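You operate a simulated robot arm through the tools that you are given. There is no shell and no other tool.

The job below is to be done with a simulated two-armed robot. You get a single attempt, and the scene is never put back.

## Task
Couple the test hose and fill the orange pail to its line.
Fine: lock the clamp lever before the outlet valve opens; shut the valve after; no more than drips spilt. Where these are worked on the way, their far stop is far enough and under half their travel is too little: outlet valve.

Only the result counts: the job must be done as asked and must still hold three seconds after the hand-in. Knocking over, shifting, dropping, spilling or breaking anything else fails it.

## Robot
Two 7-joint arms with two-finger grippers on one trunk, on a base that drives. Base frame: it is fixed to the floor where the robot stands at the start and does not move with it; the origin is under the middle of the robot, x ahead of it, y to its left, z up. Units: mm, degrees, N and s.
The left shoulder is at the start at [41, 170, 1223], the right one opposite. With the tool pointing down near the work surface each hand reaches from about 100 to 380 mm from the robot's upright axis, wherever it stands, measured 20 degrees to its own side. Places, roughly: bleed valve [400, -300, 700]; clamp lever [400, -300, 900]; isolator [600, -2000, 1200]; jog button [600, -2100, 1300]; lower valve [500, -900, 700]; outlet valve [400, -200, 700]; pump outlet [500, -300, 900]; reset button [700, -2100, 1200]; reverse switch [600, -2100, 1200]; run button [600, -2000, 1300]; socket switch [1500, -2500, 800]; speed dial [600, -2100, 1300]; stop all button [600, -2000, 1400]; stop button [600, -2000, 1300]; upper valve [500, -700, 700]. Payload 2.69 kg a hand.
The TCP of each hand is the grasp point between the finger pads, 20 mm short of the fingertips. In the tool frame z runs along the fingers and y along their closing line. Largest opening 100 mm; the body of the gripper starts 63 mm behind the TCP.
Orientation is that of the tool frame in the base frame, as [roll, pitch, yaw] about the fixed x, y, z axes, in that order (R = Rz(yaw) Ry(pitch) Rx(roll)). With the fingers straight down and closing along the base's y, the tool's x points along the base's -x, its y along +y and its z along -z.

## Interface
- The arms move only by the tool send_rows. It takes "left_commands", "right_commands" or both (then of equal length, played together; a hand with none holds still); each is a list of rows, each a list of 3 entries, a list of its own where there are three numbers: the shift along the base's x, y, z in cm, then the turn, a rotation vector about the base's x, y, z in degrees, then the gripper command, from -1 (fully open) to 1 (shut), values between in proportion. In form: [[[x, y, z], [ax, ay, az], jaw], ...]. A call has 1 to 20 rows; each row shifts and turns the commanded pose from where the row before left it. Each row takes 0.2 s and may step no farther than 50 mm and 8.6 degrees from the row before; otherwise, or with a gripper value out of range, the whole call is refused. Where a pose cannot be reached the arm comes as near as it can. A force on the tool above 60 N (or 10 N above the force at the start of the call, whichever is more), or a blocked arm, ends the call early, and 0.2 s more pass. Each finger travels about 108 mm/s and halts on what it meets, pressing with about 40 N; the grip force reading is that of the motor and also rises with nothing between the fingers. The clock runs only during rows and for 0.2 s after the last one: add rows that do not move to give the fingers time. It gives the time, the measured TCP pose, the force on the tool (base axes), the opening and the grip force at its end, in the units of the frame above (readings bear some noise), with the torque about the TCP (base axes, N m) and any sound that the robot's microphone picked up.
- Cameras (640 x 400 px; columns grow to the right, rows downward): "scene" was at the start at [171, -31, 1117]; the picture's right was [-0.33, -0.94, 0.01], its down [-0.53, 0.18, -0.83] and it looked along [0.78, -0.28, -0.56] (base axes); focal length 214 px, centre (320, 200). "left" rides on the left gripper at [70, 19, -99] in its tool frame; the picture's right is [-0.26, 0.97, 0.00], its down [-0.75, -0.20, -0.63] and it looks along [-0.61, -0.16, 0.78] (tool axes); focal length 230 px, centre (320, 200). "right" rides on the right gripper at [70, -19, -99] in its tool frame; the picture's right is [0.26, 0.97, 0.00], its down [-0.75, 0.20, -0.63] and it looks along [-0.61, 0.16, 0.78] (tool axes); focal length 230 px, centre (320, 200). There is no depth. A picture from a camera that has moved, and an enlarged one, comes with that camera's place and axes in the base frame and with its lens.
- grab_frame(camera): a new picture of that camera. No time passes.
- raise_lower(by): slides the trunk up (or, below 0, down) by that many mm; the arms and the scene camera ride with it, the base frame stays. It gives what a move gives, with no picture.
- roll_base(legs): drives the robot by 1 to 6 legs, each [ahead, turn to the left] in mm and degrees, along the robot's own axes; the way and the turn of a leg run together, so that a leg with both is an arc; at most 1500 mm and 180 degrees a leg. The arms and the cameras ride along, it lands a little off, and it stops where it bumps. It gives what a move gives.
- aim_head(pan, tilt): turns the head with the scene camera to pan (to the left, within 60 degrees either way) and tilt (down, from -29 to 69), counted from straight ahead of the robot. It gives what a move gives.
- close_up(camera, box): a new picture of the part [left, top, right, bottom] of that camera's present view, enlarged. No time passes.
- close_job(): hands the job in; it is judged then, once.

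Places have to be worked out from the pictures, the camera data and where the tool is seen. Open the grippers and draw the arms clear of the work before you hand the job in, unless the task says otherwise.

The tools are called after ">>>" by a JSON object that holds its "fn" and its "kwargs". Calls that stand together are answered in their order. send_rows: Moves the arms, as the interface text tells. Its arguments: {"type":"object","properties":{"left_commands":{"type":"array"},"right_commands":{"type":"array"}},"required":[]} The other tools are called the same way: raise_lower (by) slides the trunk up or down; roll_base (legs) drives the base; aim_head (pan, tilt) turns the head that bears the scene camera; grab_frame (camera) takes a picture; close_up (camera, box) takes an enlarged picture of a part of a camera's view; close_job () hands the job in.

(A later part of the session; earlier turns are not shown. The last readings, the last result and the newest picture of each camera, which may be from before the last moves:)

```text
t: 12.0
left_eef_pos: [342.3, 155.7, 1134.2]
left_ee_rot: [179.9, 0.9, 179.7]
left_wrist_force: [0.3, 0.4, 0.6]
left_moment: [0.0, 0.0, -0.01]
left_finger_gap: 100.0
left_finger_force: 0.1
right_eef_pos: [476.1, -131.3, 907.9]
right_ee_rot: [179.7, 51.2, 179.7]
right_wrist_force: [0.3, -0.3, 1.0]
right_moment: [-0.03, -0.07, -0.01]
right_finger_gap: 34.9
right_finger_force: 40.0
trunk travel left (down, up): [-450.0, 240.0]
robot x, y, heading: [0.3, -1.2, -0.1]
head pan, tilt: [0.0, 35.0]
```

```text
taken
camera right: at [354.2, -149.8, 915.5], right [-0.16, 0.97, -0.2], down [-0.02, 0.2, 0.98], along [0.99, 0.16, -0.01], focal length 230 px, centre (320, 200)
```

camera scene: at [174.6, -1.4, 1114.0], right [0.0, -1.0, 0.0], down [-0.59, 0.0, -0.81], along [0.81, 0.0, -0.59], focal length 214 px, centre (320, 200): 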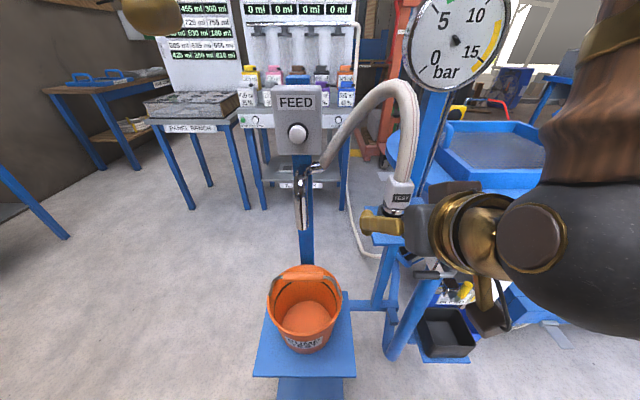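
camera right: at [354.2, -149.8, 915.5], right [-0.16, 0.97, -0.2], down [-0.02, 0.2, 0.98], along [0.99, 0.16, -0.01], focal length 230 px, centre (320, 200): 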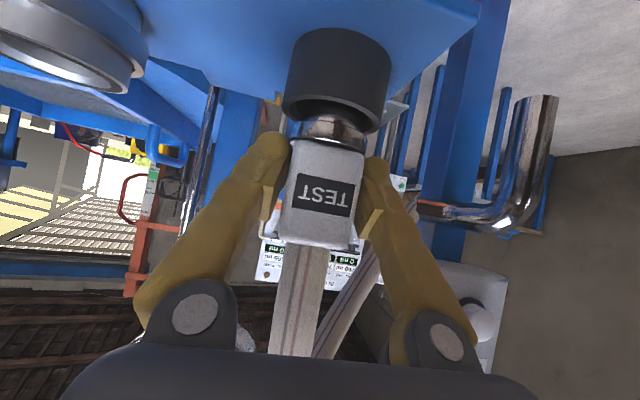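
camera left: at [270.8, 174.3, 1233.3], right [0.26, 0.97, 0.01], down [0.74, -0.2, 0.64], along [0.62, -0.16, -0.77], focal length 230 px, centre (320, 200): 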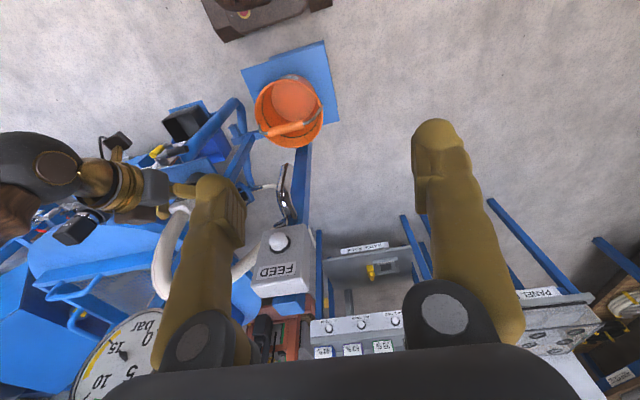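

The plug is gripped, with a 34.9 mm opening and 40 N. I'll lift it straight up in small steps.

>>> {"fn": "send_rows", "kwargs": {"right_commands": [[[0, 0, 1], [0, 0, 0], 1], [[0, 0, 1], [0, 0, 0], 1], [[0, 0, 1], [0, 0, 0], 1], [[0, 0, 1], [0, 0, 0], 1], [[0, 0, 1], [0, 0, 0], 1], [[0, 0, 0], [0, 0, 0], 1]]}}

>>> {"fn": "grab_frame", "kwargs": {"camera": "right"}}

>>> {"fn": "grab_frame", "kwargs": {"camera": "scene"}}

```text
t: 13.4
left_eef_pos: [342.7, 156.3, 1134.4]
left_ee_rot: [179.9, 0.8, 179.8]
left_wrist_force: [0.0, 0.4, -0.1]
left_moment: [-0.04, 0.0, -0.03]
left_finger_gap: 100.1
left_finger_force: 0.1
right_eef_pos: [474.3, -131.4, 957.0]
right_ee_rot: [179.7, 51.2, 179.8]
right_wrist_force: [0.4, -0.1, -3.4]
right_moment: [-0.01, -0.05, -0.05]
right_finger_gap: 34.9
right_finger_force: 40.1
trunk travel left (down, up): [-450.0, 240.0]
robot x, y, heading: [2.4, -0.7, -0.2]
head pan, tilt: [0.0, 35.0]
```

```text
taken
camera right: at [353.7, -150.2, 964.9], right [-0.16, 0.97, -0.2], down [-0.02, 0.2, 0.98], along [0.99, 0.16, -0.01], focal length 230 px, centre (320, 200)
```

right: 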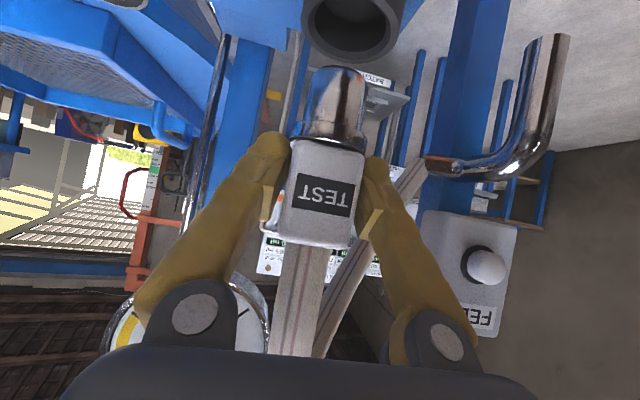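

```text
taken
camera scene: at [175.2, -1.7, 1113.9], right [0.0, -1.0, 0.0], down [-0.59, 0.0, -0.81], along [0.81, 0.0, -0.59], focal length 214 px, centre (320, 200)
```

scene: 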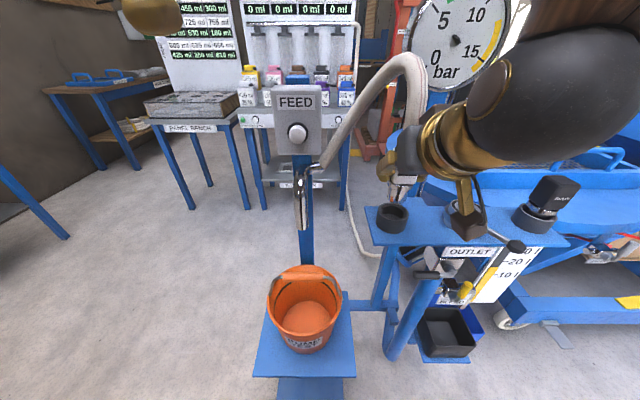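

The plug's nose is clear of its park socket. I'll zoom in on the empty socket to compare its centre with the outlet's.

>>> {"fn": "close_up", "kwargs": {"camera": "scene", "box": [360, 180, 560, 305]}}

>>> {"fn": "close_up", "kwargs": {"camera": "right", "box": [240, 0, 440, 125]}}

```text
3.20 times, centred on (460, 242) of scene
camera zoom: at [175.2, -1.7, 1113.9], right [0.0, -1.0, 0.0], down [-0.59, 0.0, -0.81], along [0.81, 0.0, -0.59], focal length 686 px, centre (-128, 64)
```

zoom: 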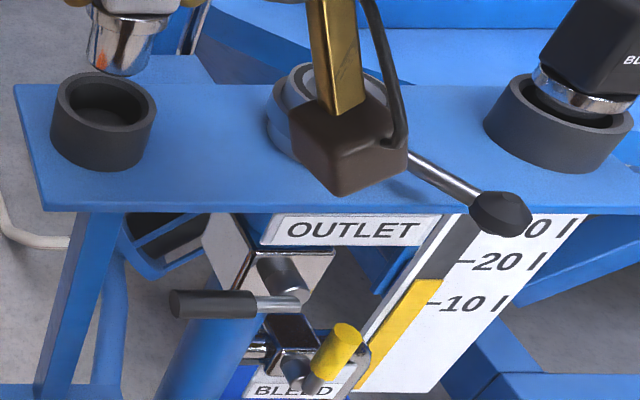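

```text
3.20 times, centred on (340, 62) of right
camera zoom: at [353.7, -150.2, 964.9], right [-0.16, 0.97, -0.2], down [-0.02, 0.2, 0.98], along [0.99, 0.16, -0.01], focal length 736 px, centre (256, 640)
```

zoom: 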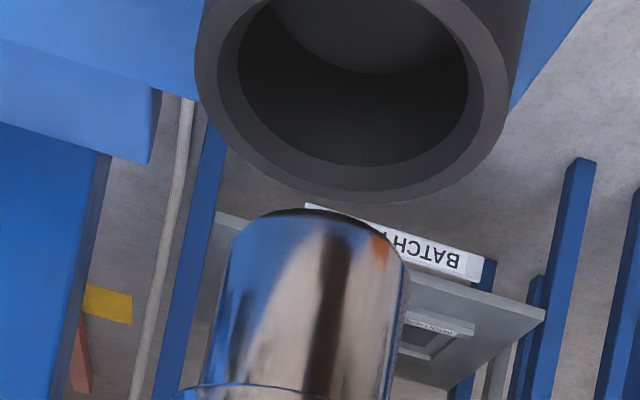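

The park, outlet and blank sockets lie in a line along y, about 131 mm apart. I'll lift the plug a little more and carry it over the outlet.

>>> {"fn": "send_rows", "kwargs": {"right_commands": [[[0.1, 0, 1.2], [0, 0, 0], 1], [[0.1, 0, 1.3], [0, 0, 0], 1], [[0, -2.2, 0], [0, 0, 0], 1], [[0, -2.2, 0], [0, 0, 0], 1], [[0, -2.2, 0], [0, 0, 0], 1], [[0, -2.2, 0], [0, 0, 0], 1], [[0, -2.2, 0], [0, 0, 0], 1], [[0, -2.1, 0], [0, 0, 0], 1], [[0, 0, 0], [0, 0, 0], 1]]}}

>>> {"fn": "grab_frame", "kwargs": {"camera": "right"}}

>>> {"fn": "close_up", "kwargs": {"camera": "right", "box": [240, 0, 440, 125]}}

>>> {"fn": "grab_frame", "kwargs": {"camera": "scene"}}

```text
t: 15.4
left_eef_pos: [342.2, 157.2, 1133.9]
left_ee_rot: [179.9, 0.7, 179.8]
left_wrist_force: [-0.5, 0.1, 0.4]
left_moment: [0.02, -0.01, 0.01]
left_finger_gap: 100.0
left_finger_force: 0.2
right_eef_pos: [476.0, -262.0, 984.2]
right_ee_rot: [179.7, 51.2, 179.6]
right_wrist_force: [0.0, 0.3, -2.3]
right_moment: [-0.02, 0.01, 0.02]
right_finger_gap: 34.8
right_finger_force: 39.4
trunk travel left (down, up): [-450.0, 240.0]
robot x, y, heading: [3.0, 2.9, -0.0]
head pan, tilt: [0.0, 35.0]
```

```text
taken
camera right: at [354.8, -279.9, 991.2], right [-0.16, 0.97, -0.2], down [-0.02, 0.2, 0.98], along [0.99, 0.16, -0.01], focal length 230 px, centre (320, 200)
```

right: 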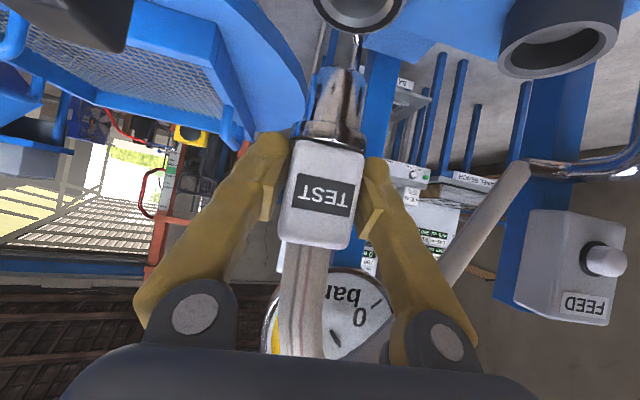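

```text
3.20 times, centred on (340, 62) of right
camera zoom: at [354.8, -279.9, 991.2], right [-0.16, 0.97, -0.2], down [-0.02, 0.2, 0.98], along [0.99, 0.16, -0.01], focal length 736 px, centre (256, 640)
```

zoom: 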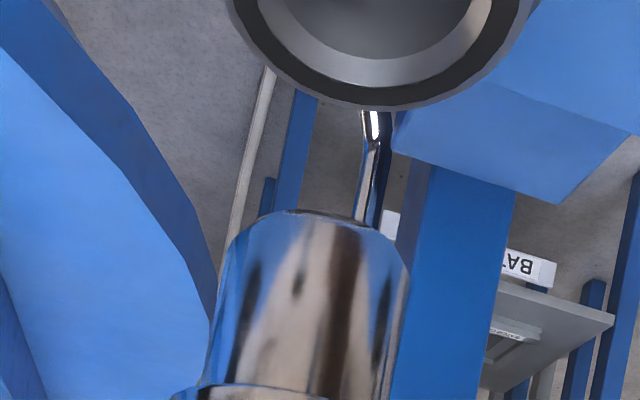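

```text
taken
camera scene: at [175.1, -1.4, 1113.9], right [0.0, -1.0, 0.0], down [-0.59, 0.0, -0.81], along [0.81, 0.0, -0.59], focal length 214 px, centre (320, 200)
```

scene: 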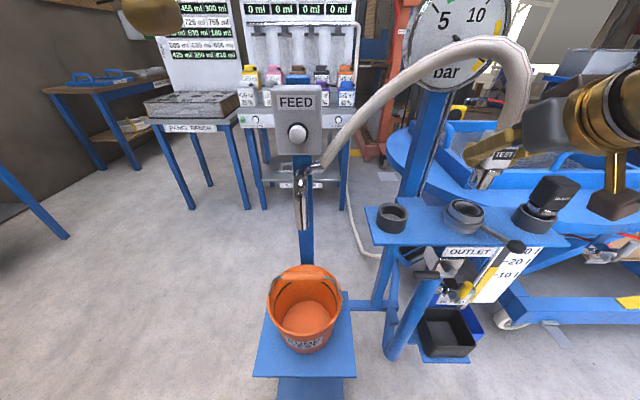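

The plug now hangs over the outlet. I'll lower it about 21 mm, to the same relative height as in the park picture, so the two views can be compared for alignment.

>>> {"fn": "send_rows", "kwargs": {"right_commands": [[[-0.1, 0, -1.1], [0, 0, 0], 1], [[0, 0, -1.0], [0, 0, 0], 1], [[0, 0, 0], [0, 0, 0], 1]]}}

>>> {"fn": "grab_frame", "kwargs": {"camera": "right"}}

>>> {"fn": "close_up", "kwargs": {"camera": "right", "box": [240, 0, 440, 125]}}

>>> {"fn": "close_up", "kwargs": {"camera": "scene", "box": [400, 130, 560, 240]}}

```text
t: 16.2
left_eef_pos: [342.9, 156.7, 1135.1]
left_ee_rot: [179.9, 0.8, 179.9]
left_wrist_force: [-0.9, -0.1, -0.7]
left_moment: [-0.02, -0.01, -0.04]
left_finger_gap: 100.3
left_finger_force: 0.1
right_eef_pos: [475.2, -261.0, 963.6]
right_ee_rot: [179.6, 51.2, 179.6]
right_wrist_force: [0.1, 0.5, -2.4]
right_moment: [0.01, 0.0, 0.01]
right_finger_gap: 35.0
right_finger_force: 38.9
trunk travel left (down, up): [-450.0, 240.0]
robot x, y, heading: [4.3, 2.7, 0.1]
head pan, tilt: [0.0, 35.0]
```

```text
taken
camera right: at [354.5, -280.3, 970.0], right [-0.16, 0.97, -0.2], down [-0.02, 0.2, 0.98], along [0.99, 0.16, -0.01], focal length 230 px, centre (320, 200)
```

right: 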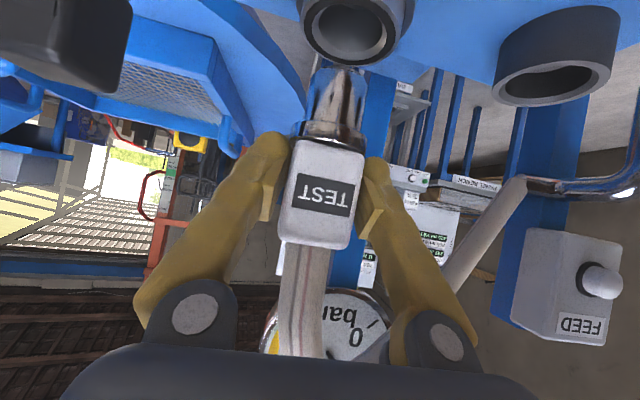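

```text
3.20 times, centred on (340, 62) of right
camera zoom: at [354.5, -280.3, 970.0], right [-0.16, 0.97, -0.2], down [-0.02, 0.2, 0.98], along [0.99, 0.16, -0.01], focal length 736 px, centre (256, 640)
```

zoom: 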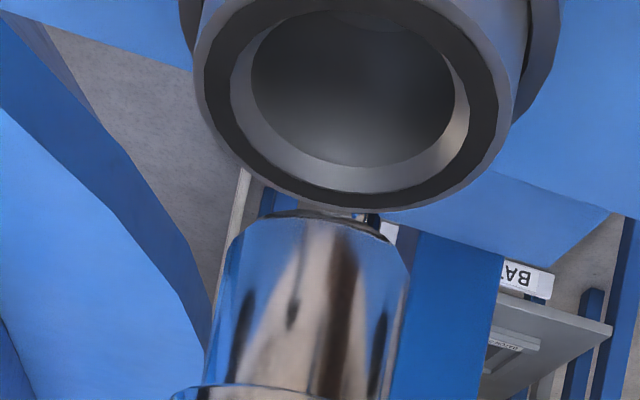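

```text
3.64 times, centred on (480, 185) of scene
camera zoom: at [175.0, -1.6, 1113.9], right [0.0, -1.0, 0.0], down [-0.59, 0.0, -0.81], along [0.81, 0.0, -0.59], focal length 780 px, centre (-262, 254)
```

zoom: 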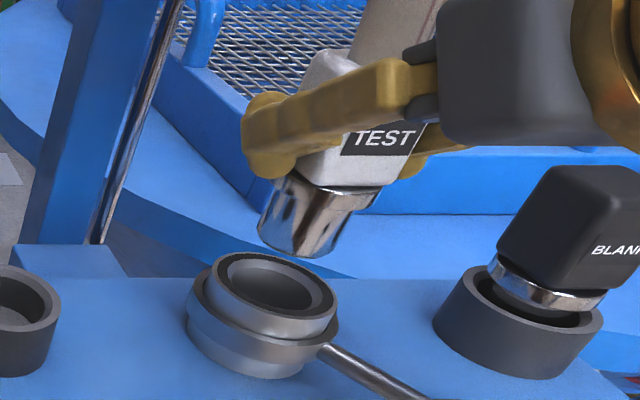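

Ring and park pictures match to within about 1 to 2 mm, so the plug is lined up. I'll lower it gently and watch the force.

>>> {"fn": "send_rows", "kwargs": {"right_commands": [[[0.1, 0, -0.8], [0, 0, 0], 1], [[0, 0, -0.8], [0, 0, 0], 1], [[0, 0, -0.8], [0, 0, 0], 1], [[0, 0, 0], [0, 0, 0], 1]]}}

>>> {"fn": "close_up", "kwargs": {"camera": "right", "box": [220, 0, 440, 140]}}

>>> {"fn": "close_up", "kwargs": {"camera": "scene", "box": [400, 130, 560, 240]}}

```text
t: 17.2
left_eef_pos: [343.0, 156.0, 1133.6]
left_ee_rot: [179.9, 1.0, 179.9]
left_wrist_force: [0.4, 0.0, -0.1]
left_moment: [0.01, -0.02, 0.04]
left_finger_gap: 99.8
left_finger_force: 0.0
right_eef_pos: [478.0, -261.2, 936.8]
right_ee_rot: [179.6, 51.4, 179.5]
right_wrist_force: [0.7, -0.3, -2.7]
right_moment: [-0.01, 0.01, 0.0]
right_finger_gap: 34.8
right_finger_force: 39.8
trunk travel left (down, up): [-450.0, 240.0]
robot x, y, heading: [3.8, -1.5, 0.1]
head pan, tilt: [0.0, 35.0]
```

```text
2.86 times, centred on (330, 70) of right
camera zoom: at [356.1, -280.1, 945.7], right [-0.16, 0.97, -0.2], down [-0.02, 0.2, 0.98], along [0.99, 0.16, -0.01], focal length 657 px, centre (291, 571)
```

zoom: 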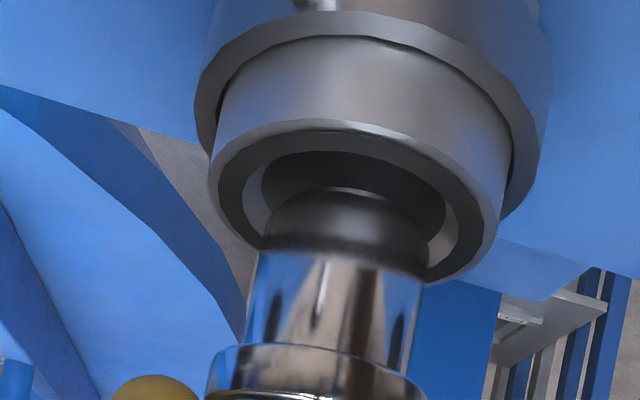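

```text
3.64 times, centred on (480, 185) of scene
camera zoom: at [174.9, -1.7, 1113.9], right [0.0, -1.0, 0.0], down [-0.59, 0.0, -0.81], along [0.81, 0.0, -0.59], focal length 780 px, centre (-262, 254)
```

zoom: 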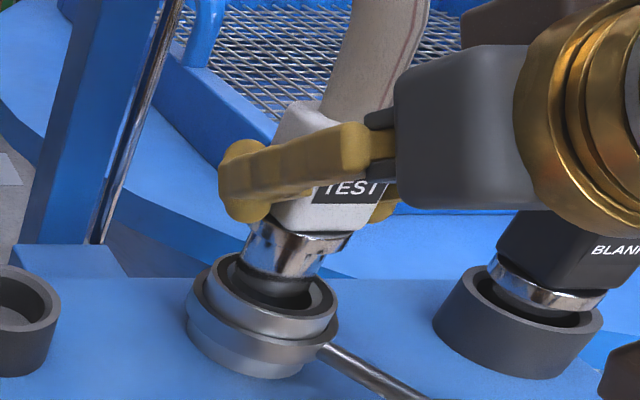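

The nose is entering the bore with no side force. I'll continue down slowly.

>>> {"fn": "send_rows", "kwargs": {"right_commands": [[[-0.15, 0, -0.5], [0, 0, 0], 1], [[0, 0, -0.5], [0, 0, 0], 1], [[0, 0, -0.4], [0, 0, 0], 1], [[0, 0, 0], [0, 0, 0], 1]]}}

>>> {"fn": "close_up", "kwargs": {"camera": "right", "box": [220, 0, 440, 140]}}

>>> {"fn": "close_up", "kwargs": {"camera": "scene", "box": [400, 130, 560, 240]}}

```text
t: 18.2
left_eef_pos: [342.7, 157.2, 1134.8]
left_ee_rot: [179.9, 0.9, 179.9]
left_wrist_force: [-1.0, 0.3, 0.4]
left_moment: [0.0, 0.01, -0.02]
left_finger_gap: 100.0
left_finger_force: 0.0
right_eef_pos: [474.9, -261.5, 924.6]
right_ee_rot: [179.7, 51.3, 179.5]
right_wrist_force: [0.4, 0.4, -1.8]
right_moment: [-0.02, 0.0, -0.03]
right_finger_gap: 34.9
right_finger_force: 40.1
trunk travel left (down, up): [-450.0, 240.0]
robot x, y, heading: [0.6, -2.9, -0.1]
head pan, tilt: [0.0, 35.0]
```

```text
2.86 times, centred on (330, 70) of right
camera zoom: at [354.0, -280.5, 931.1], right [-0.16, 0.97, -0.2], down [-0.02, 0.2, 0.98], along [0.99, 0.16, -0.01], focal length 657 px, centre (291, 571)
```

zoom: 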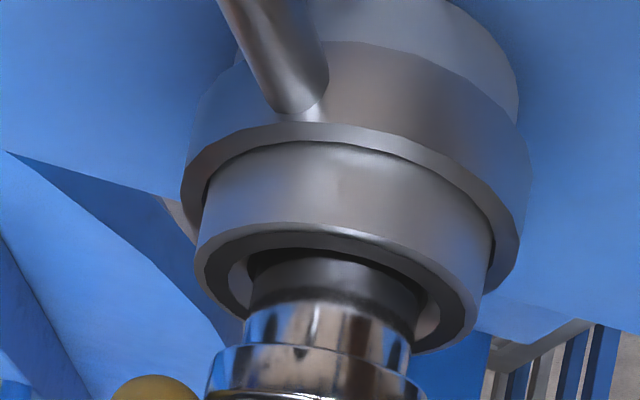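

```text
3.64 times, centred on (480, 185) of scene
camera zoom: at [175.0, -1.7, 1113.9], right [0.0, -1.0, 0.0], down [-0.59, 0.0, -0.81], along [0.81, 0.0, -0.59], focal length 780 px, centre (-262, 254)
```

zoom: 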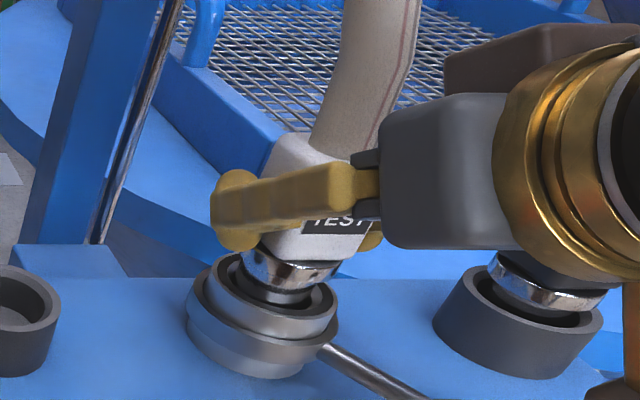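

It's still well centred and the force is low. I'll keep going down to find the seat.

>>> {"fn": "send_rows", "kwargs": {"right_commands": [[[0.1, 0, -0.4], [0, 0, 0], 1], [[0, 0, -0.4], [0, 0, 0], 1], [[0, 0, -0.4], [0, 0, 0], 1], [[0, 0, 0], [0, 0, 0], 1]]}}

>>> {"fn": "close_up", "kwargs": {"camera": "right", "box": [220, 0, 440, 140]}}

>>> {"fn": "close_up", "kwargs": {"camera": "scene", "box": [400, 130, 560, 240]}}

```text
t: 19.2
left_eef_pos: [342.8, 156.1, 1133.7]
left_ee_rot: [179.9, 0.8, 179.8]
left_wrist_force: [-0.2, 0.2, 0.1]
left_moment: [-0.01, -0.02, 0.01]
left_finger_gap: 100.1
left_finger_force: 0.0
right_eef_pos: [475.4, -263.4, 912.0]
right_ee_rot: [179.5, 51.2, 179.7]
right_wrist_force: [-4.0, -0.9, -0.4]
right_moment: [-0.03, 0.15, 0.02]
right_finger_gap: 35.0
right_finger_force: 40.1
trunk travel left (down, up): [-450.0, 240.0]
robot x, y, heading: [0.5, 2.7, -0.3]
head pan, tilt: [0.0, 35.0]
```

```text
2.86 times, centred on (330, 70) of right
camera zoom: at [355.0, -281.3, 919.5], right [-0.16, 0.97, -0.2], down [-0.02, 0.2, 0.98], along [0.99, 0.16, -0.01], focal length 657 px, centre (291, 571)
```

zoom: 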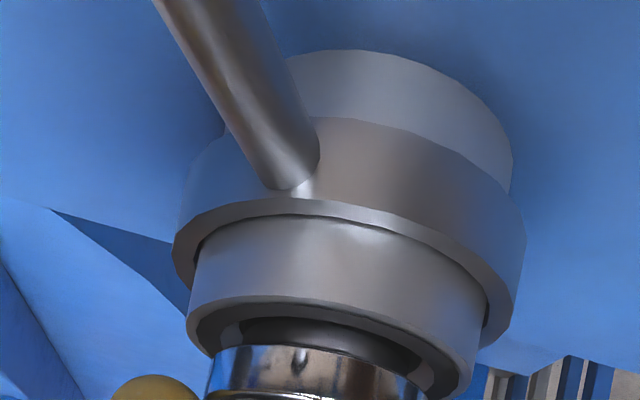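

```text
3.64 times, centred on (480, 185) of scene
camera zoom: at [174.6, -1.7, 1114.0], right [0.0, -1.0, 0.0], down [-0.59, 0.0, -0.81], along [0.81, 0.0, -0.59], focal length 780 px, centre (-262, 254)
```

zoom: 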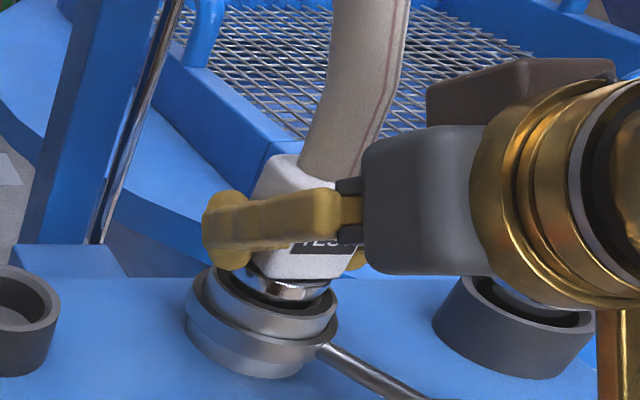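

There's slight side contact in x, about -4 N, and the collar is close to the ring. I'll ease x back a touch and press down until it seats.

>>> {"fn": "send_rows", "kwargs": {"right_commands": [[[-0.1, 0, -0.3], [0, 0, 0], 1], [[0, 0, -0.3], [0, 0, 0], 1], [[0, 0, 0], [0, 0, 0], 1]]}}

>>> {"fn": "close_up", "kwargs": {"camera": "scene", "box": [400, 130, 560, 240]}}

```text
t: 20.0
left_eef_pos: [341.9, 156.8, 1135.1]
left_ee_rot: [179.9, 0.9, 179.8]
left_wrist_force: [0.8, -0.7, 0.5]
left_moment: [0.0, -0.03, 0.01]
left_finger_gap: 99.9
left_finger_force: 0.1
right_eef_pos: [476.1, -261.8, 908.2]
right_ee_rot: [179.7, 51.5, 179.6]
right_wrist_force: [-2.1, -1.6, 15.0]
right_moment: [-0.02, 0.24, 0.0]
right_finger_gap: 34.9
right_finger_force: 39.8
trunk travel left (down, up): [-450.0, 240.0]
robot x, y, heading: [0.8, -4.5, 0.1]
head pan, tilt: [0.0, 35.0]
```

```text
3.64 times, centred on (480, 185) of scene
camera zoom: at [173.7, -1.3, 1114.3], right [0.0, -1.0, 0.0], down [-0.59, 0.0, -0.81], along [0.81, 0.0, -0.59], focal length 780 px, centre (-262, 254)
```

zoom: 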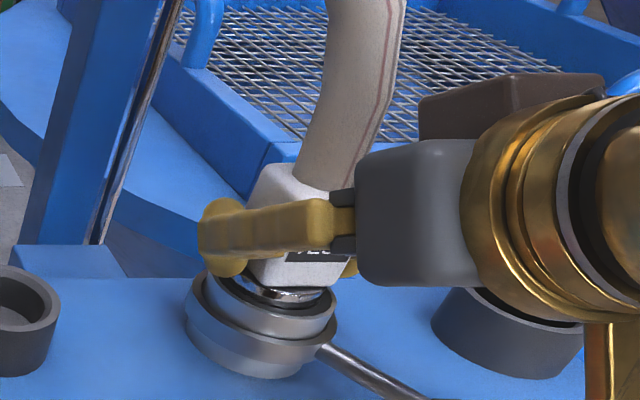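

Fz rose to 15 N at z 908, close to the height it had when parked. I'll press a little further to make sure it's fully home and look at the gap.

>>> {"fn": "send_rows", "kwargs": {"right_commands": [[[0, 0, -0.3], [0, 0, 0], 1], [[0, 0, -0.2], [0, 0, 0], 1], [[0, 0, 0], [0, 0, 0], 1]]}}

>>> {"fn": "grab_frame", "kwargs": {"camera": "right"}}

>>> {"fn": "close_up", "kwargs": {"camera": "scene", "box": [430, 180, 510, 240]}}

```text
t: 20.8
left_eef_pos: [339.5, 156.7, 1136.4]
left_ee_rot: [-180.0, 1.1, 179.8]
left_wrist_force: [0.2, 0.0, 0.0]
left_moment: [-0.01, 0.02, 0.0]
left_finger_gap: 99.7
left_finger_force: 0.1
right_eef_pos: [476.1, -262.5, 907.0]
right_ee_rot: [179.9, 52.3, 179.6]
right_wrist_force: [-5.0, -10.4, 51.1]
right_moment: [-0.28, -0.04, -0.16]
right_finger_gap: 34.7
right_finger_force: 40.7
trunk travel left (down, up): [-450.0, 240.0]
robot x, y, heading: [3.9, -1.7, 0.1]
head pan, tilt: [0.0, 35.0]
```

```text
taken
camera right: at [354.8, -280.5, 911.9], right [-0.15, 0.97, -0.2], down [-0.04, 0.2, 0.98], along [0.99, 0.16, 0.01], focal length 230 px, centre (320, 200)
```

right: 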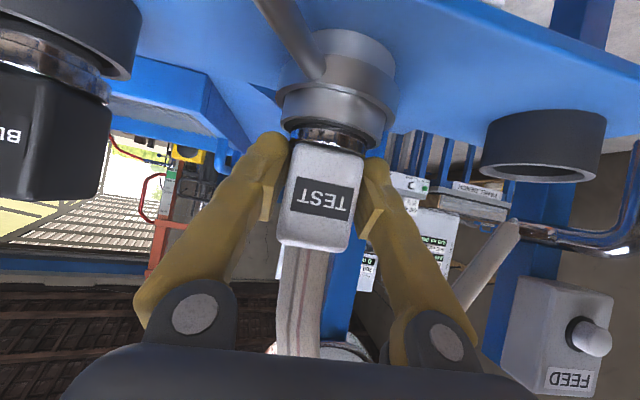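

```text
6.67 times, centred on (470, 210) of scene
camera zoom: at [171.1, -1.0, 1114.8], right [0.0, -1.0, 0.0], down [-0.58, 0.0, -0.81], along [0.81, 0.0, -0.58], focal length 1430 px, centre (-680, 133)
```

zoom: 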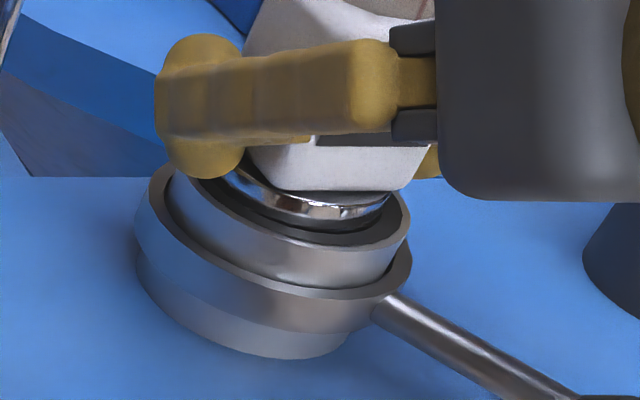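

Fz is now 51 N at z 907, which is a firm bottom. I'll relax that load a little and look at the collar and ring closely.

>>> {"fn": "send_rows", "kwargs": {"right_commands": [[[0, 0, 0.4], [0, 0, 0], 1], [[0, 0, 0], [0, 0, 0], 1]]}}

>>> {"fn": "close_up", "kwargs": {"camera": "right", "box": [250, 0, 430, 260]}}

>>> {"fn": "close_up", "kwargs": {"camera": "scene", "box": [430, 180, 510, 240]}}

```text
t: 21.4
left_eef_pos: [341.4, 156.1, 1135.3]
left_ee_rot: [179.9, 0.9, 179.9]
left_wrist_force: [0.3, 0.0, 0.9]
left_moment: [0.01, 0.0, 0.01]
left_finger_gap: 100.0
left_finger_force: 0.1
right_eef_pos: [476.2, -261.3, 906.9]
right_ee_rot: [179.7, 51.7, 179.6]
right_wrist_force: [3.5, -9.4, 27.8]
right_moment: [-0.27, -0.78, -0.16]
right_finger_gap: 34.9
right_finger_force: 40.5
trunk travel left (down, up): [-450.0, 240.0]
robot x, y, heading: [3.2, -2.3, 0.2]
head pan, tilt: [0.0, 35.0]
```

```text
1.54 times, centred on (340, 130) of right
camera zoom: at [355.2, -280.7, 913.1], right [-0.16, 0.97, -0.2], down [-0.03, 0.2, 0.98], along [0.99, 0.16, 0.0], focal length 354 px, centre (289, 308)
```

zoom: 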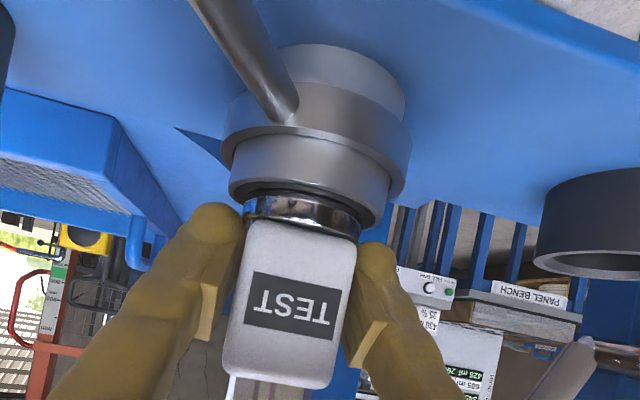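

```text
6.67 times, centred on (470, 210) of scene
camera zoom: at [173.4, -1.5, 1114.1], right [0.0, -1.0, 0.0], down [-0.59, 0.0, -0.81], along [0.81, 0.0, -0.59], focal length 1430 px, centre (-680, 133)
```

zoom: 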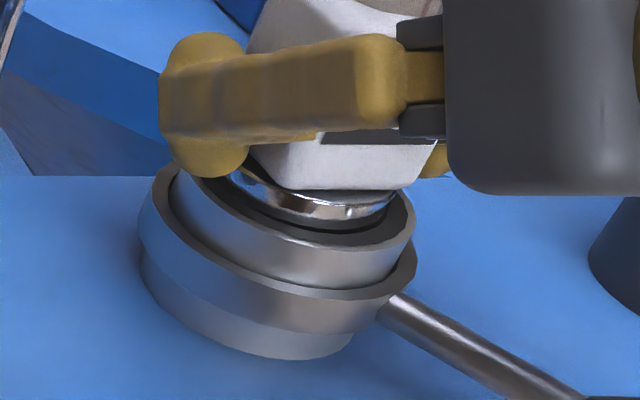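

The collar sits on the outlet's seal, so the plug is home. I'll take the remaining load off and then open the fingers.

>>> {"fn": "send_rows", "kwargs": {"right_commands": [[[0, 0, 0.25], [0, 0, 0], 1], [[0, 0, 0], [0, 0, 0], 1]]}}

```text
t: 22.0
left_eef_pos: [341.2, 157.2, 1133.4]
left_ee_rot: [179.9, 0.9, 179.8]
left_wrist_force: [-0.4, 0.4, 0.0]
left_moment: [0.0, 0.0, -0.02]
left_finger_gap: 100.1
left_finger_force: 0.0
right_eef_pos: [475.9, -261.2, 907.3]
right_ee_rot: [179.6, 51.2, 179.7]
right_wrist_force: [3.4, -2.0, 10.7]
right_moment: [-0.06, -0.45, -0.04]
right_finger_gap: 35.1
right_finger_force: 39.8
trunk travel left (down, up): [-450.0, 240.0]
robot x, y, heading: [3.1, -0.3, 0.2]
head pan, tilt: [0.0, 35.0]
```

The load is down to about 10 N. I'll open the fingers and then check the plug stays put before backing out.

>>> {"fn": "send_rows", "kwargs": {"right_commands": [[[0, 0, 0], [0, 0, 0], 0.0], [[0, 0, 0], [0, 0, 0], -0.5], [[0, 0, 0], [0, 0, 0], -1], [[0, 0, 0], [0, 0, 0], -1]]}}

>>> {"fn": "grab_frame", "kwargs": {"camera": "right"}}

```text
t: 23.0
left_eef_pos: [342.5, 156.6, 1133.7]
left_ee_rot: [179.9, 0.9, 179.8]
left_wrist_force: [-0.4, -0.8, 0.0]
left_moment: [-0.02, -0.03, -0.01]
left_finger_gap: 100.0
left_finger_force: 0.1
right_eef_pos: [476.2, -261.5, 907.1]
right_ee_rot: [179.6, 51.2, 179.5]
right_wrist_force: [0.5, 0.5, -0.4]
right_moment: [-0.01, 0.03, 0.02]
right_finger_gap: 100.2
right_finger_force: 0.1
trunk travel left (down, up): [-450.0, 240.0]
robot x, y, heading: [0.4, 0.7, -0.1]
head pan, tilt: [0.0, 35.0]
```

```text
taken
camera right: at [354.9, -280.2, 914.5], right [-0.16, 0.97, -0.2], down [-0.02, 0.2, 0.98], along [0.99, 0.16, -0.01], focal length 230 px, centre (320, 200)
```

right: 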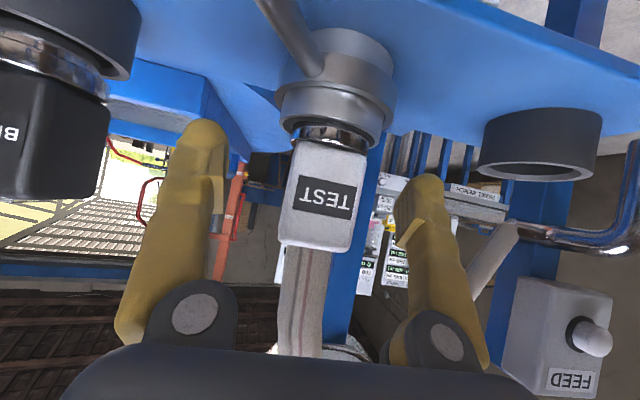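

The plug stands on its own in the outlet. I'll back the right hand out and look at the lever.

>>> {"fn": "send_rows", "kwargs": {"right_commands": [[[-1.8, 0, 0], [0, 0, 0], -1], [[-1.8, 0, 0], [0, 0, 0], -1], [[-1.8, 0, 0], [0, 0, 0], -1], [[-1.6, 0, 0.5], [0, 0, 0], -1], [[0, 0, 3], [0, 0, 0], -1], [[0, -3, 3], [0, 0, 0], -1], [[0, -3, 3], [0, 0, 0], -1], [[0, -3, 0], [0, 0, 0], -1], [[0, -3, 0], [0, 0, 0], -1], [[0, 0, 0], [0, 0, 0], -1]]}}

>>> {"fn": "grab_frame", "kwargs": {"camera": "scene"}}

>>> {"fn": "close_up", "kwargs": {"camera": "scene", "box": [400, 130, 560, 240]}}

>>> {"fn": "grab_frame", "kwargs": {"camera": "right"}}

```text
t: 25.2
left_eef_pos: [343.6, 157.2, 1132.9]
left_ee_rot: [179.9, 0.8, 179.8]
left_wrist_force: [1.0, -0.2, 0.4]
left_moment: [-0.03, -0.02, 0.0]
left_finger_gap: 100.1
left_finger_force: 0.0
right_eef_pos: [405.5, -380.4, 1001.8]
right_ee_rot: [179.5, 51.3, 179.6]
right_wrist_force: [-0.1, 0.1, 0.1]
right_moment: [-0.03, 0.01, 0.0]
right_finger_gap: 99.9
right_finger_force: 0.1
trunk travel left (down, up): [-450.0, 240.0]
robot x, y, heading: [-3.7, 2.0, 0.2]
head pan, tilt: [0.0, 35.0]
```

```text
taken
camera scene: at [175.2, -1.4, 1113.9], right [0.0, -1.0, 0.0], down [-0.59, 0.0, -0.81], along [0.81, 0.0, -0.59], focal length 214 px, centre (320, 200)
```

scene: 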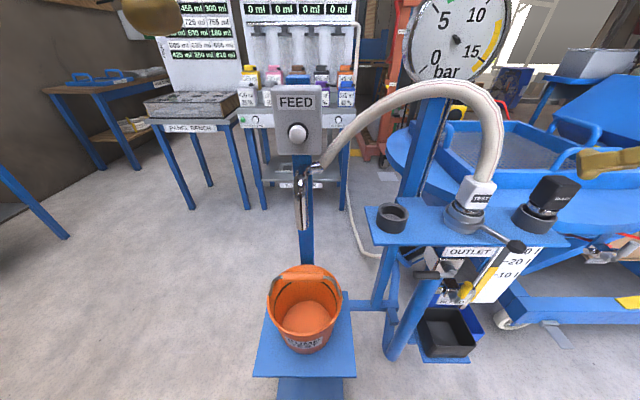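

```text
3.64 times, centred on (480, 185) of scene
camera zoom: at [175.2, -1.4, 1113.9], right [0.0, -1.0, 0.0], down [-0.59, 0.0, -0.81], along [0.81, 0.0, -0.59], focal length 780 px, centre (-262, 254)
```

zoom: 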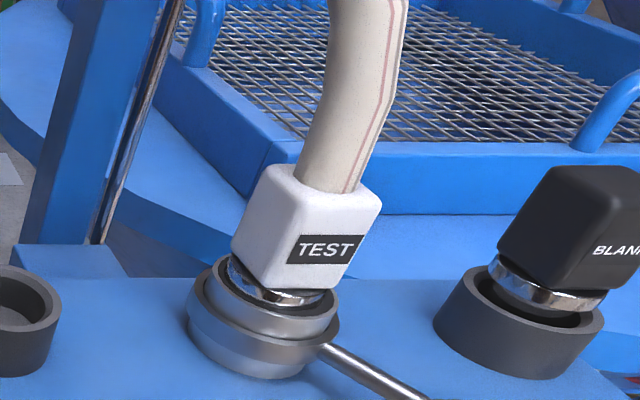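

```text
taken
camera right: at [284.1, -398.9, 1008.9], right [-0.16, 0.97, -0.2], down [-0.02, 0.2, 0.98], along [0.99, 0.16, -0.01], focal length 230 px, centre (320, 200)
```

right: 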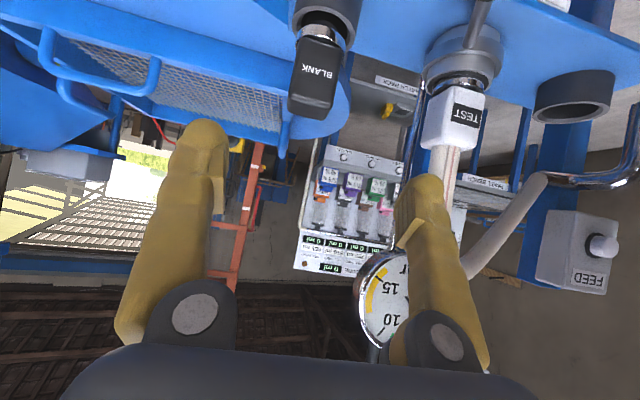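

The TEST hose is coupled. The lever knob is at [402,-306,858], about 86 mm from the outlet axis. I'll make the right tool more upright with the fingers closed and place it just right of the knob, to swing it clockwise (to the left).

>>> {"fn": "send_rows", "kwargs": {"right_commands": [[[0, 0.8, 0], [0, 7, 0], 1], [[0, 0.8, 0], [0, 7, 0], 1], [[0, 0.8, 0], [0, 7, 0], 1], [[0, 0.8, 0], [0, 6, 0], 1], [[0, 0.3, -2], [0, 0, 0], 1], [[0, 0, -2.5], [0, 0, 0], 1], [[0, 0, -2.5], [0, 0, 0], 1], [[0, 0, -2.5], [0, 0, 0], 1], [[0, 0, 0], [0, 0, 0], 1]]}}

>>> {"fn": "grab_frame", "kwargs": {"camera": "right"}}

>>> {"fn": "grab_frame", "kwargs": {"camera": "scene"}}

```text
t: 27.2
left_eef_pos: [343.3, 155.7, 1135.7]
left_ee_rot: [179.9, 0.8, 179.9]
left_wrist_force: [0.2, 0.9, -0.5]
left_moment: [0.05, -0.03, -0.01]
left_finger_gap: 100.1
left_finger_force: 0.1
right_eef_pos: [406.7, -345.5, 907.3]
right_ee_rot: [179.7, 24.3, 179.7]
right_wrist_force: [0.0, 0.6, -0.5]
right_moment: [0.0, -0.01, -0.02]
right_finger_gap: 0.1
right_finger_force: 29.1
trunk travel left (down, up): [-450.0, 240.0]
robot x, y, heading: [-2.0, 1.4, 0.1]
head pan, tilt: [0.0, 35.0]
```

```text
taken
camera right: at [302.3, -364.1, 968.3], right [-0.23, 0.97, -0.1], down [0.43, 0.2, 0.88], along [0.87, 0.16, -0.46], focal length 230 px, centre (320, 200)
```

right: 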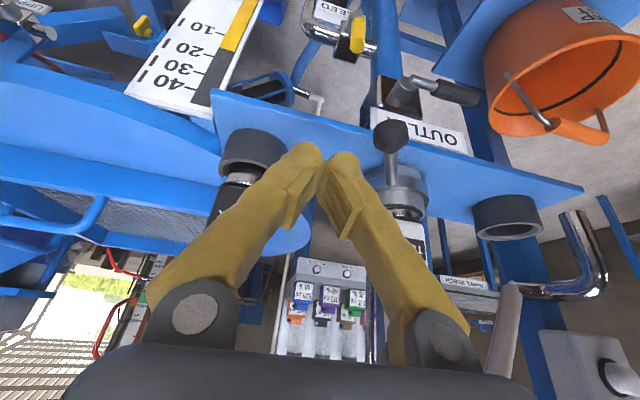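

```text
taken
camera scene: at [174.5, -1.5, 1114.0], right [0.0, -1.0, 0.0], down [-0.59, 0.0, -0.81], along [0.81, 0.0, -0.59], focal length 214 px, centre (320, 200)
```

scene: 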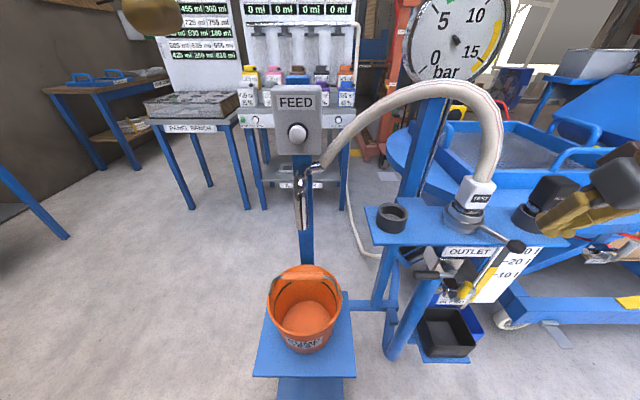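

The fingers are beside the knob, and the readings agree with the knob at about [403,-304,858]. I'll lower the fingertips to knob height.

>>> {"fn": "send_rows", "kwargs": {"right_commands": [[[-0.2, 0, -2], [0, 0, 0], 1], [[-0.2, 0, -1.9], [0, 0, 0], 1], [[0, 0, 0], [0, 0, 0], 1]]}}

>>> {"fn": "grab_frame", "kwargs": {"camera": "right"}}

>>> {"fn": "close_up", "kwargs": {"camera": "scene", "box": [440, 170, 600, 280]}}

```text
t: 28.0
left_eef_pos: [343.1, 155.6, 1135.1]
left_ee_rot: [179.9, 0.9, 179.9]
left_wrist_force: [0.0, -0.1, -0.5]
left_moment: [-0.01, 0.0, -0.01]
left_finger_gap: 99.9
left_finger_force: 0.1
right_eef_pos: [402.5, -345.4, 867.4]
right_ee_rot: [179.8, 24.3, 179.7]
right_wrist_force: [-0.5, 0.1, 0.6]
right_moment: [-0.02, -0.02, -0.02]
right_finger_gap: 0.0
right_finger_force: 29.3
trunk travel left (down, up): [-450.0, 240.0]
robot x, y, heading: [-2.7, 0.6, -0.3]
head pan, tilt: [0.0, 35.0]
```

```text
taken
camera right: at [297.5, -364.7, 929.1], right [-0.23, 0.97, -0.1], down [0.43, 0.2, 0.88], along [0.87, 0.16, -0.46], focal length 230 px, centre (320, 200)
```

right: 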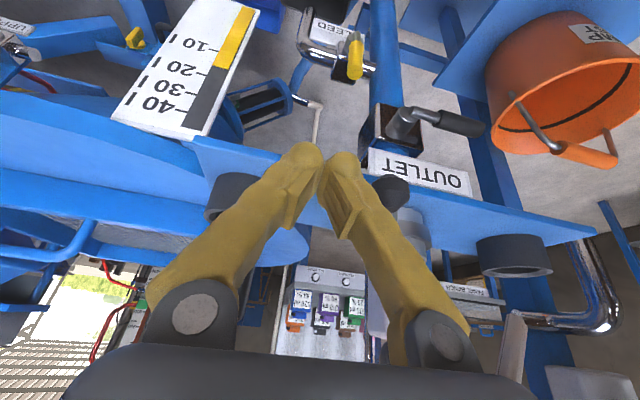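

```text
3.64 times, centred on (520, 225) of scene
camera zoom: at [174.7, -1.6, 1114.0], right [0.0, -1.0, 0.0], down [-0.59, 0.0, -0.81], along [0.81, 0.0, -0.59], focal length 780 px, centre (-407, 109)
```

zoom: 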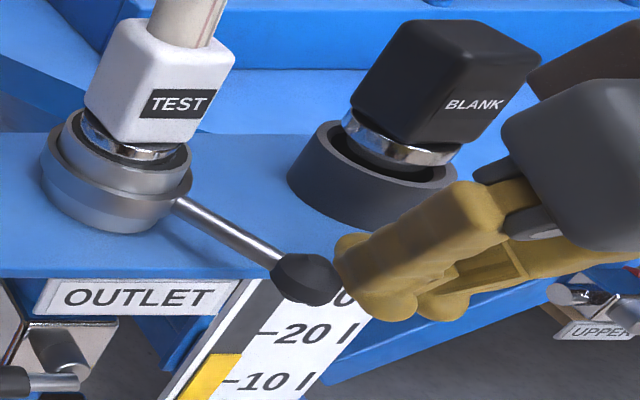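

The fingertips sit right beside the knob at its height. I'll push it to the left gently along its arc and watch the force.

>>> {"fn": "send_rows", "kwargs": {"right_commands": [[[-0.2, 1.5, 0], [0, 0, 0], 1], [[-0.2, 1.0, 0], [0, 0, 0], 1], [[-0.3, 1.0, 0], [0, 0, 0], 1], [[0, 0, 0], [0, 0, 0], 1]]}}

>>> {"fn": "close_up", "kwargs": {"camera": "scene", "box": [440, 170, 600, 280]}}

```text
t: 29.0
left_eef_pos: [342.7, 156.6, 1134.7]
left_ee_rot: [179.8, 1.0, 179.8]
left_wrist_force: [0.9, 0.4, -0.3]
left_moment: [0.01, 0.01, 0.02]
left_finger_gap: 99.9
left_finger_force: 0.0
right_eef_pos: [395.1, -312.3, 868.4]
right_ee_rot: [179.8, 24.4, 179.8]
right_wrist_force: [0.6, 0.1, -0.3]
right_moment: [-0.04, -0.01, 0.01]
right_finger_gap: 0.0
right_finger_force: 29.5
trunk travel left (down, up): [-450.0, 240.0]
robot x, y, heading: [0.3, -2.4, 0.2]
head pan, tilt: [0.0, 35.0]
```

```text
3.64 times, centred on (520, 225) of scene
camera zoom: at [174.9, -1.8, 1113.9], right [0.0, -1.0, 0.0], down [-0.59, 0.0, -0.81], along [0.81, 0.0, -0.59], focal length 780 px, centre (-407, 109)
```

zoom: 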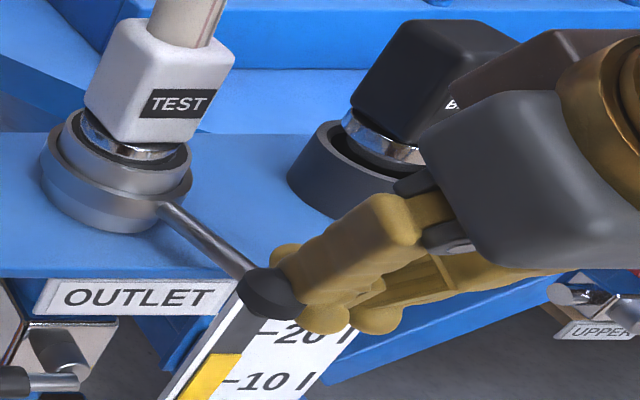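

The lever swings left freely. I'll continue along the arc.

>>> {"fn": "send_rows", "kwargs": {"right_commands": [[[-0.2, 1.2, 0], [0, 0, 0], 1], [[-0.1, 1.4, 0], [0, 0, 0], 1], [[0, 1.4, 0], [0, 0, 0], 1], [[0.2, 1.4, 0], [0, 0, 0], 1], [[0, 0, 0], [0, 0, 0], 1]]}}

>>> {"fn": "close_up", "kwargs": {"camera": "scene", "box": [400, 170, 560, 280]}}

>>> {"fn": "grab_frame", "kwargs": {"camera": "right"}}

```text
t: 30.2
left_eef_pos: [342.5, 156.8, 1135.3]
left_ee_rot: [179.9, 0.8, 179.9]
left_wrist_force: [-0.1, 0.1, -0.1]
left_moment: [0.01, 0.0, 0.03]
left_finger_gap: 99.9
left_finger_force: 0.1
right_eef_pos: [394.5, -258.7, 867.4]
right_ee_rot: [179.8, 24.2, 179.8]
right_wrist_force: [-0.2, 0.1, 0.1]
right_moment: [0.0, 0.03, -0.02]
right_finger_gap: 0.1
right_finger_force: 29.6
trunk travel left (down, up): [-450.0, 240.0]
robot x, y, heading: [0.9, -0.5, -0.1]
head pan, tilt: [0.0, 35.0]
```

```text
3.64 times, centred on (480, 225) of scene
camera zoom: at [174.8, -1.8, 1113.9], right [0.0, -1.0, 0.0], down [-0.59, 0.0, -0.81], along [0.81, 0.0, -0.59], focal length 780 px, centre (-262, 109)
```

zoom: 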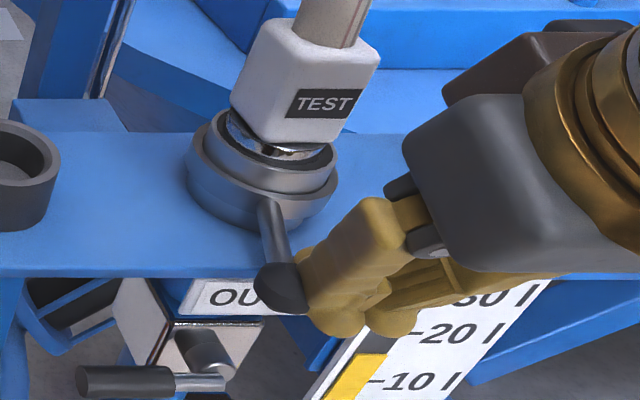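

```text
taken
camera right: at [289.4, -277.3, 929.1], right [-0.23, 0.97, -0.1], down [0.43, 0.2, 0.88], along [0.87, 0.16, -0.46], focal length 230 px, centre (320, 200)
```

right: 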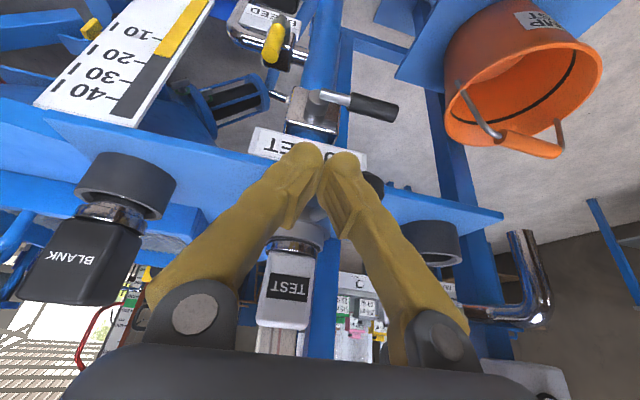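

The lever now points straight at the robot with no resistance yet. I'll continue in smaller steps towards the expected stop.

>>> {"fn": "send_rows", "kwargs": {"right_commands": [[[0.3, 1.2, 0], [0, 0, 0], 1], [[0.5, 1.1, 0], [0, 0, 0], 1], [[0, 0, 0], [0, 0, 0], 1]]}}

>>> {"fn": "close_up", "kwargs": {"camera": "scene", "box": [400, 170, 560, 280]}}

```text
t: 31.0
left_eef_pos: [341.5, 152.3, 1136.0]
left_ee_rot: [179.8, 1.1, 179.8]
left_wrist_force: [-0.5, 1.1, 0.1]
left_moment: [-0.01, 0.0, 0.0]
left_finger_gap: 99.9
left_finger_force: 0.1
right_eef_pos: [398.5, -242.8, 867.2]
right_ee_rot: [-180.0, 23.9, 179.3]
right_wrist_force: [-18.0, -40.2, 8.2]
right_moment: [-0.07, 0.07, 0.08]
right_finger_gap: 0.0
right_finger_force: 30.2
trunk travel left (down, up): [-450.0, 240.0]
robot x, y, heading: [0.4, -0.0, 0.0]
head pan, tilt: [0.0, 35.0]
```

```text
3.64 times, centred on (480, 225) of scene
camera zoom: at [172.6, -5.2, 1114.4], right [0.0, -1.0, 0.0], down [-0.59, 0.0, -0.81], along [0.81, 0.0, -0.59], focal length 780 px, centre (-262, 109)
```

zoom: 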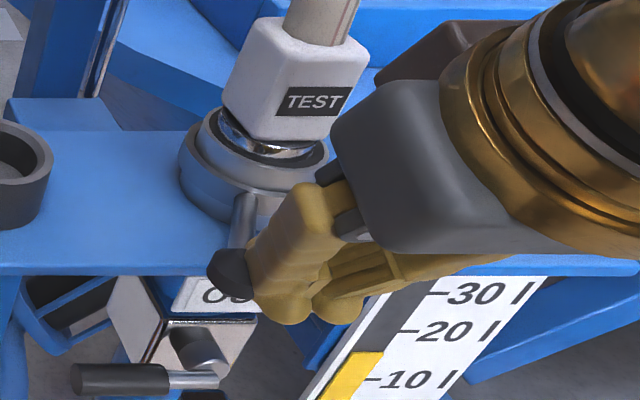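

The lever met a firm stop, about -40 N in y, roughly 60° round from where it began and symmetric about straight ahead. I'll back off and check it stays there.

>>> {"fn": "send_rows", "kwargs": {"right_commands": [[[0, -1.0, 0], [0, 0, 0], 1], [[0, -2, 0], [0, 0, 0], 1], [[0, -1, 2], [0, 0, 0], 1], [[0, -1, 3], [0, 0, 0], 1], [[0, 0, 0], [0, 0, 0], 1]]}}

>>> {"fn": "close_up", "kwargs": {"camera": "scene", "box": [400, 170, 560, 280]}}

>>> {"fn": "grab_frame", "kwargs": {"camera": "right"}}

```text
t: 32.2
left_eef_pos: [341.8, 156.4, 1134.4]
left_ee_rot: [179.9, 0.9, 179.8]
left_wrist_force: [0.8, 0.2, -0.2]
left_moment: [-0.04, 0.05, 0.0]
left_finger_gap: 100.0
left_finger_force: 0.1
right_eef_pos: [401.2, -284.5, 920.2]
right_ee_rot: [179.8, 24.3, 179.7]
right_wrist_force: [0.9, 0.1, -0.5]
right_moment: [0.01, 0.03, -0.01]
right_finger_gap: 0.4
right_finger_force: 29.5
trunk travel left (down, up): [-450.0, 240.0]
robot x, y, heading: [1.9, 3.3, -0.0]
head pan, tilt: [0.0, 35.0]
```

```text
3.64 times, centred on (480, 225) of scene
camera zoom: at [175.3, -1.3, 1113.8], right [0.0, -1.0, 0.0], down [-0.59, 0.0, -0.81], along [0.81, 0.0, -0.59], focal length 780 px, centre (-262, 109)
```

zoom: 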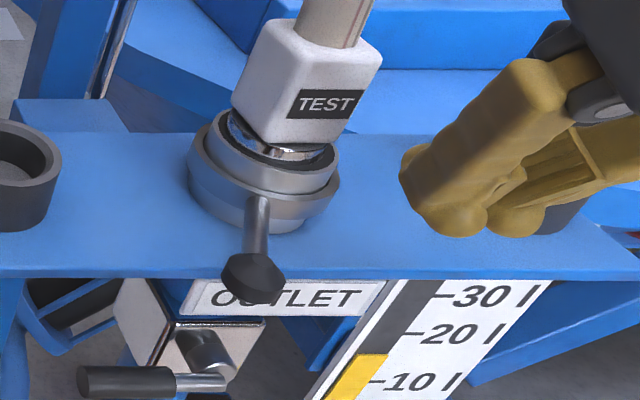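

```text
taken
camera right: at [296.1, -302.7, 980.3], right [-0.23, 0.97, -0.1], down [0.43, 0.2, 0.88], along [0.87, 0.16, -0.46], focal length 230 px, centre (320, 200)
```

right: 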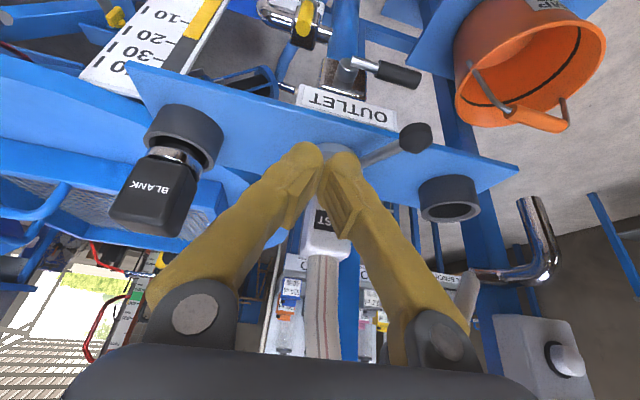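

The lever stays at its new stop, with the knob now near [406,-223,858], which mirrors its start. Before opening the valve I'll regrip the plug and tug it lightly to confirm the clamp really holds.

>>> {"fn": "send_rows", "kwargs": {"right_commands": [[[0, 0.6, 1], [0, -6.8, 0], -1], [[0, 0.6, 1], [0, -6.8, 0], -1], [[0, 0.6, 0], [0, -6.8, 0], -1], [[0, 0.5, 0], [0, -6.7, 0], -1], [[0, 0, -1.6], [0, 0, 0], -1], [[0, 0, -1.6], [0, 0, 0], -1], [[0, 0, 0], [0, 0, 0], -1]]}}

>>> {"fn": "grab_frame", "kwargs": {"camera": "right"}}

```text
t: 33.8
left_eef_pos: [342.3, 155.8, 1134.8]
left_ee_rot: [179.8, 0.9, 179.8]
left_wrist_force: [0.4, -0.3, -0.4]
left_moment: [0.01, -0.04, -0.01]
left_finger_gap: 99.8
left_finger_force: 0.1
right_eef_pos: [402.2, -262.1, 907.5]
right_ee_rot: [179.6, 51.5, 179.6]
right_wrist_force: [0.0, -0.5, -0.8]
right_moment: [-0.02, 0.0, 0.03]
right_finger_gap: 100.1
right_finger_force: 0.0
trunk travel left (down, up): [-450.0, 240.0]
robot x, y, heading: [0.7, 2.8, 0.1]
head pan, tilt: [0.0, 35.0]
```

```text
taken
camera right: at [281.2, -280.3, 913.7], right [-0.16, 0.97, -0.2], down [-0.02, 0.2, 0.98], along [0.99, 0.16, -0.01], focal length 230 px, centre (320, 200)
```

right: 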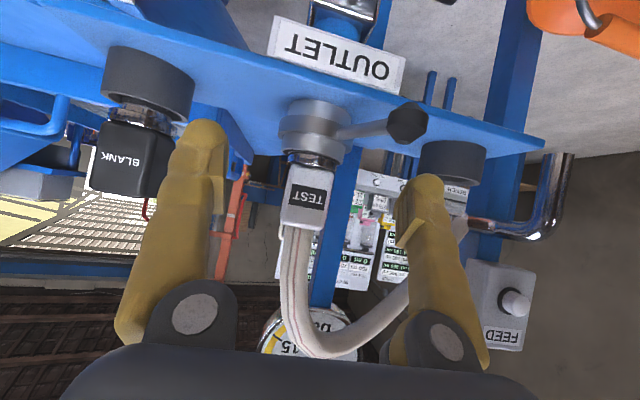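

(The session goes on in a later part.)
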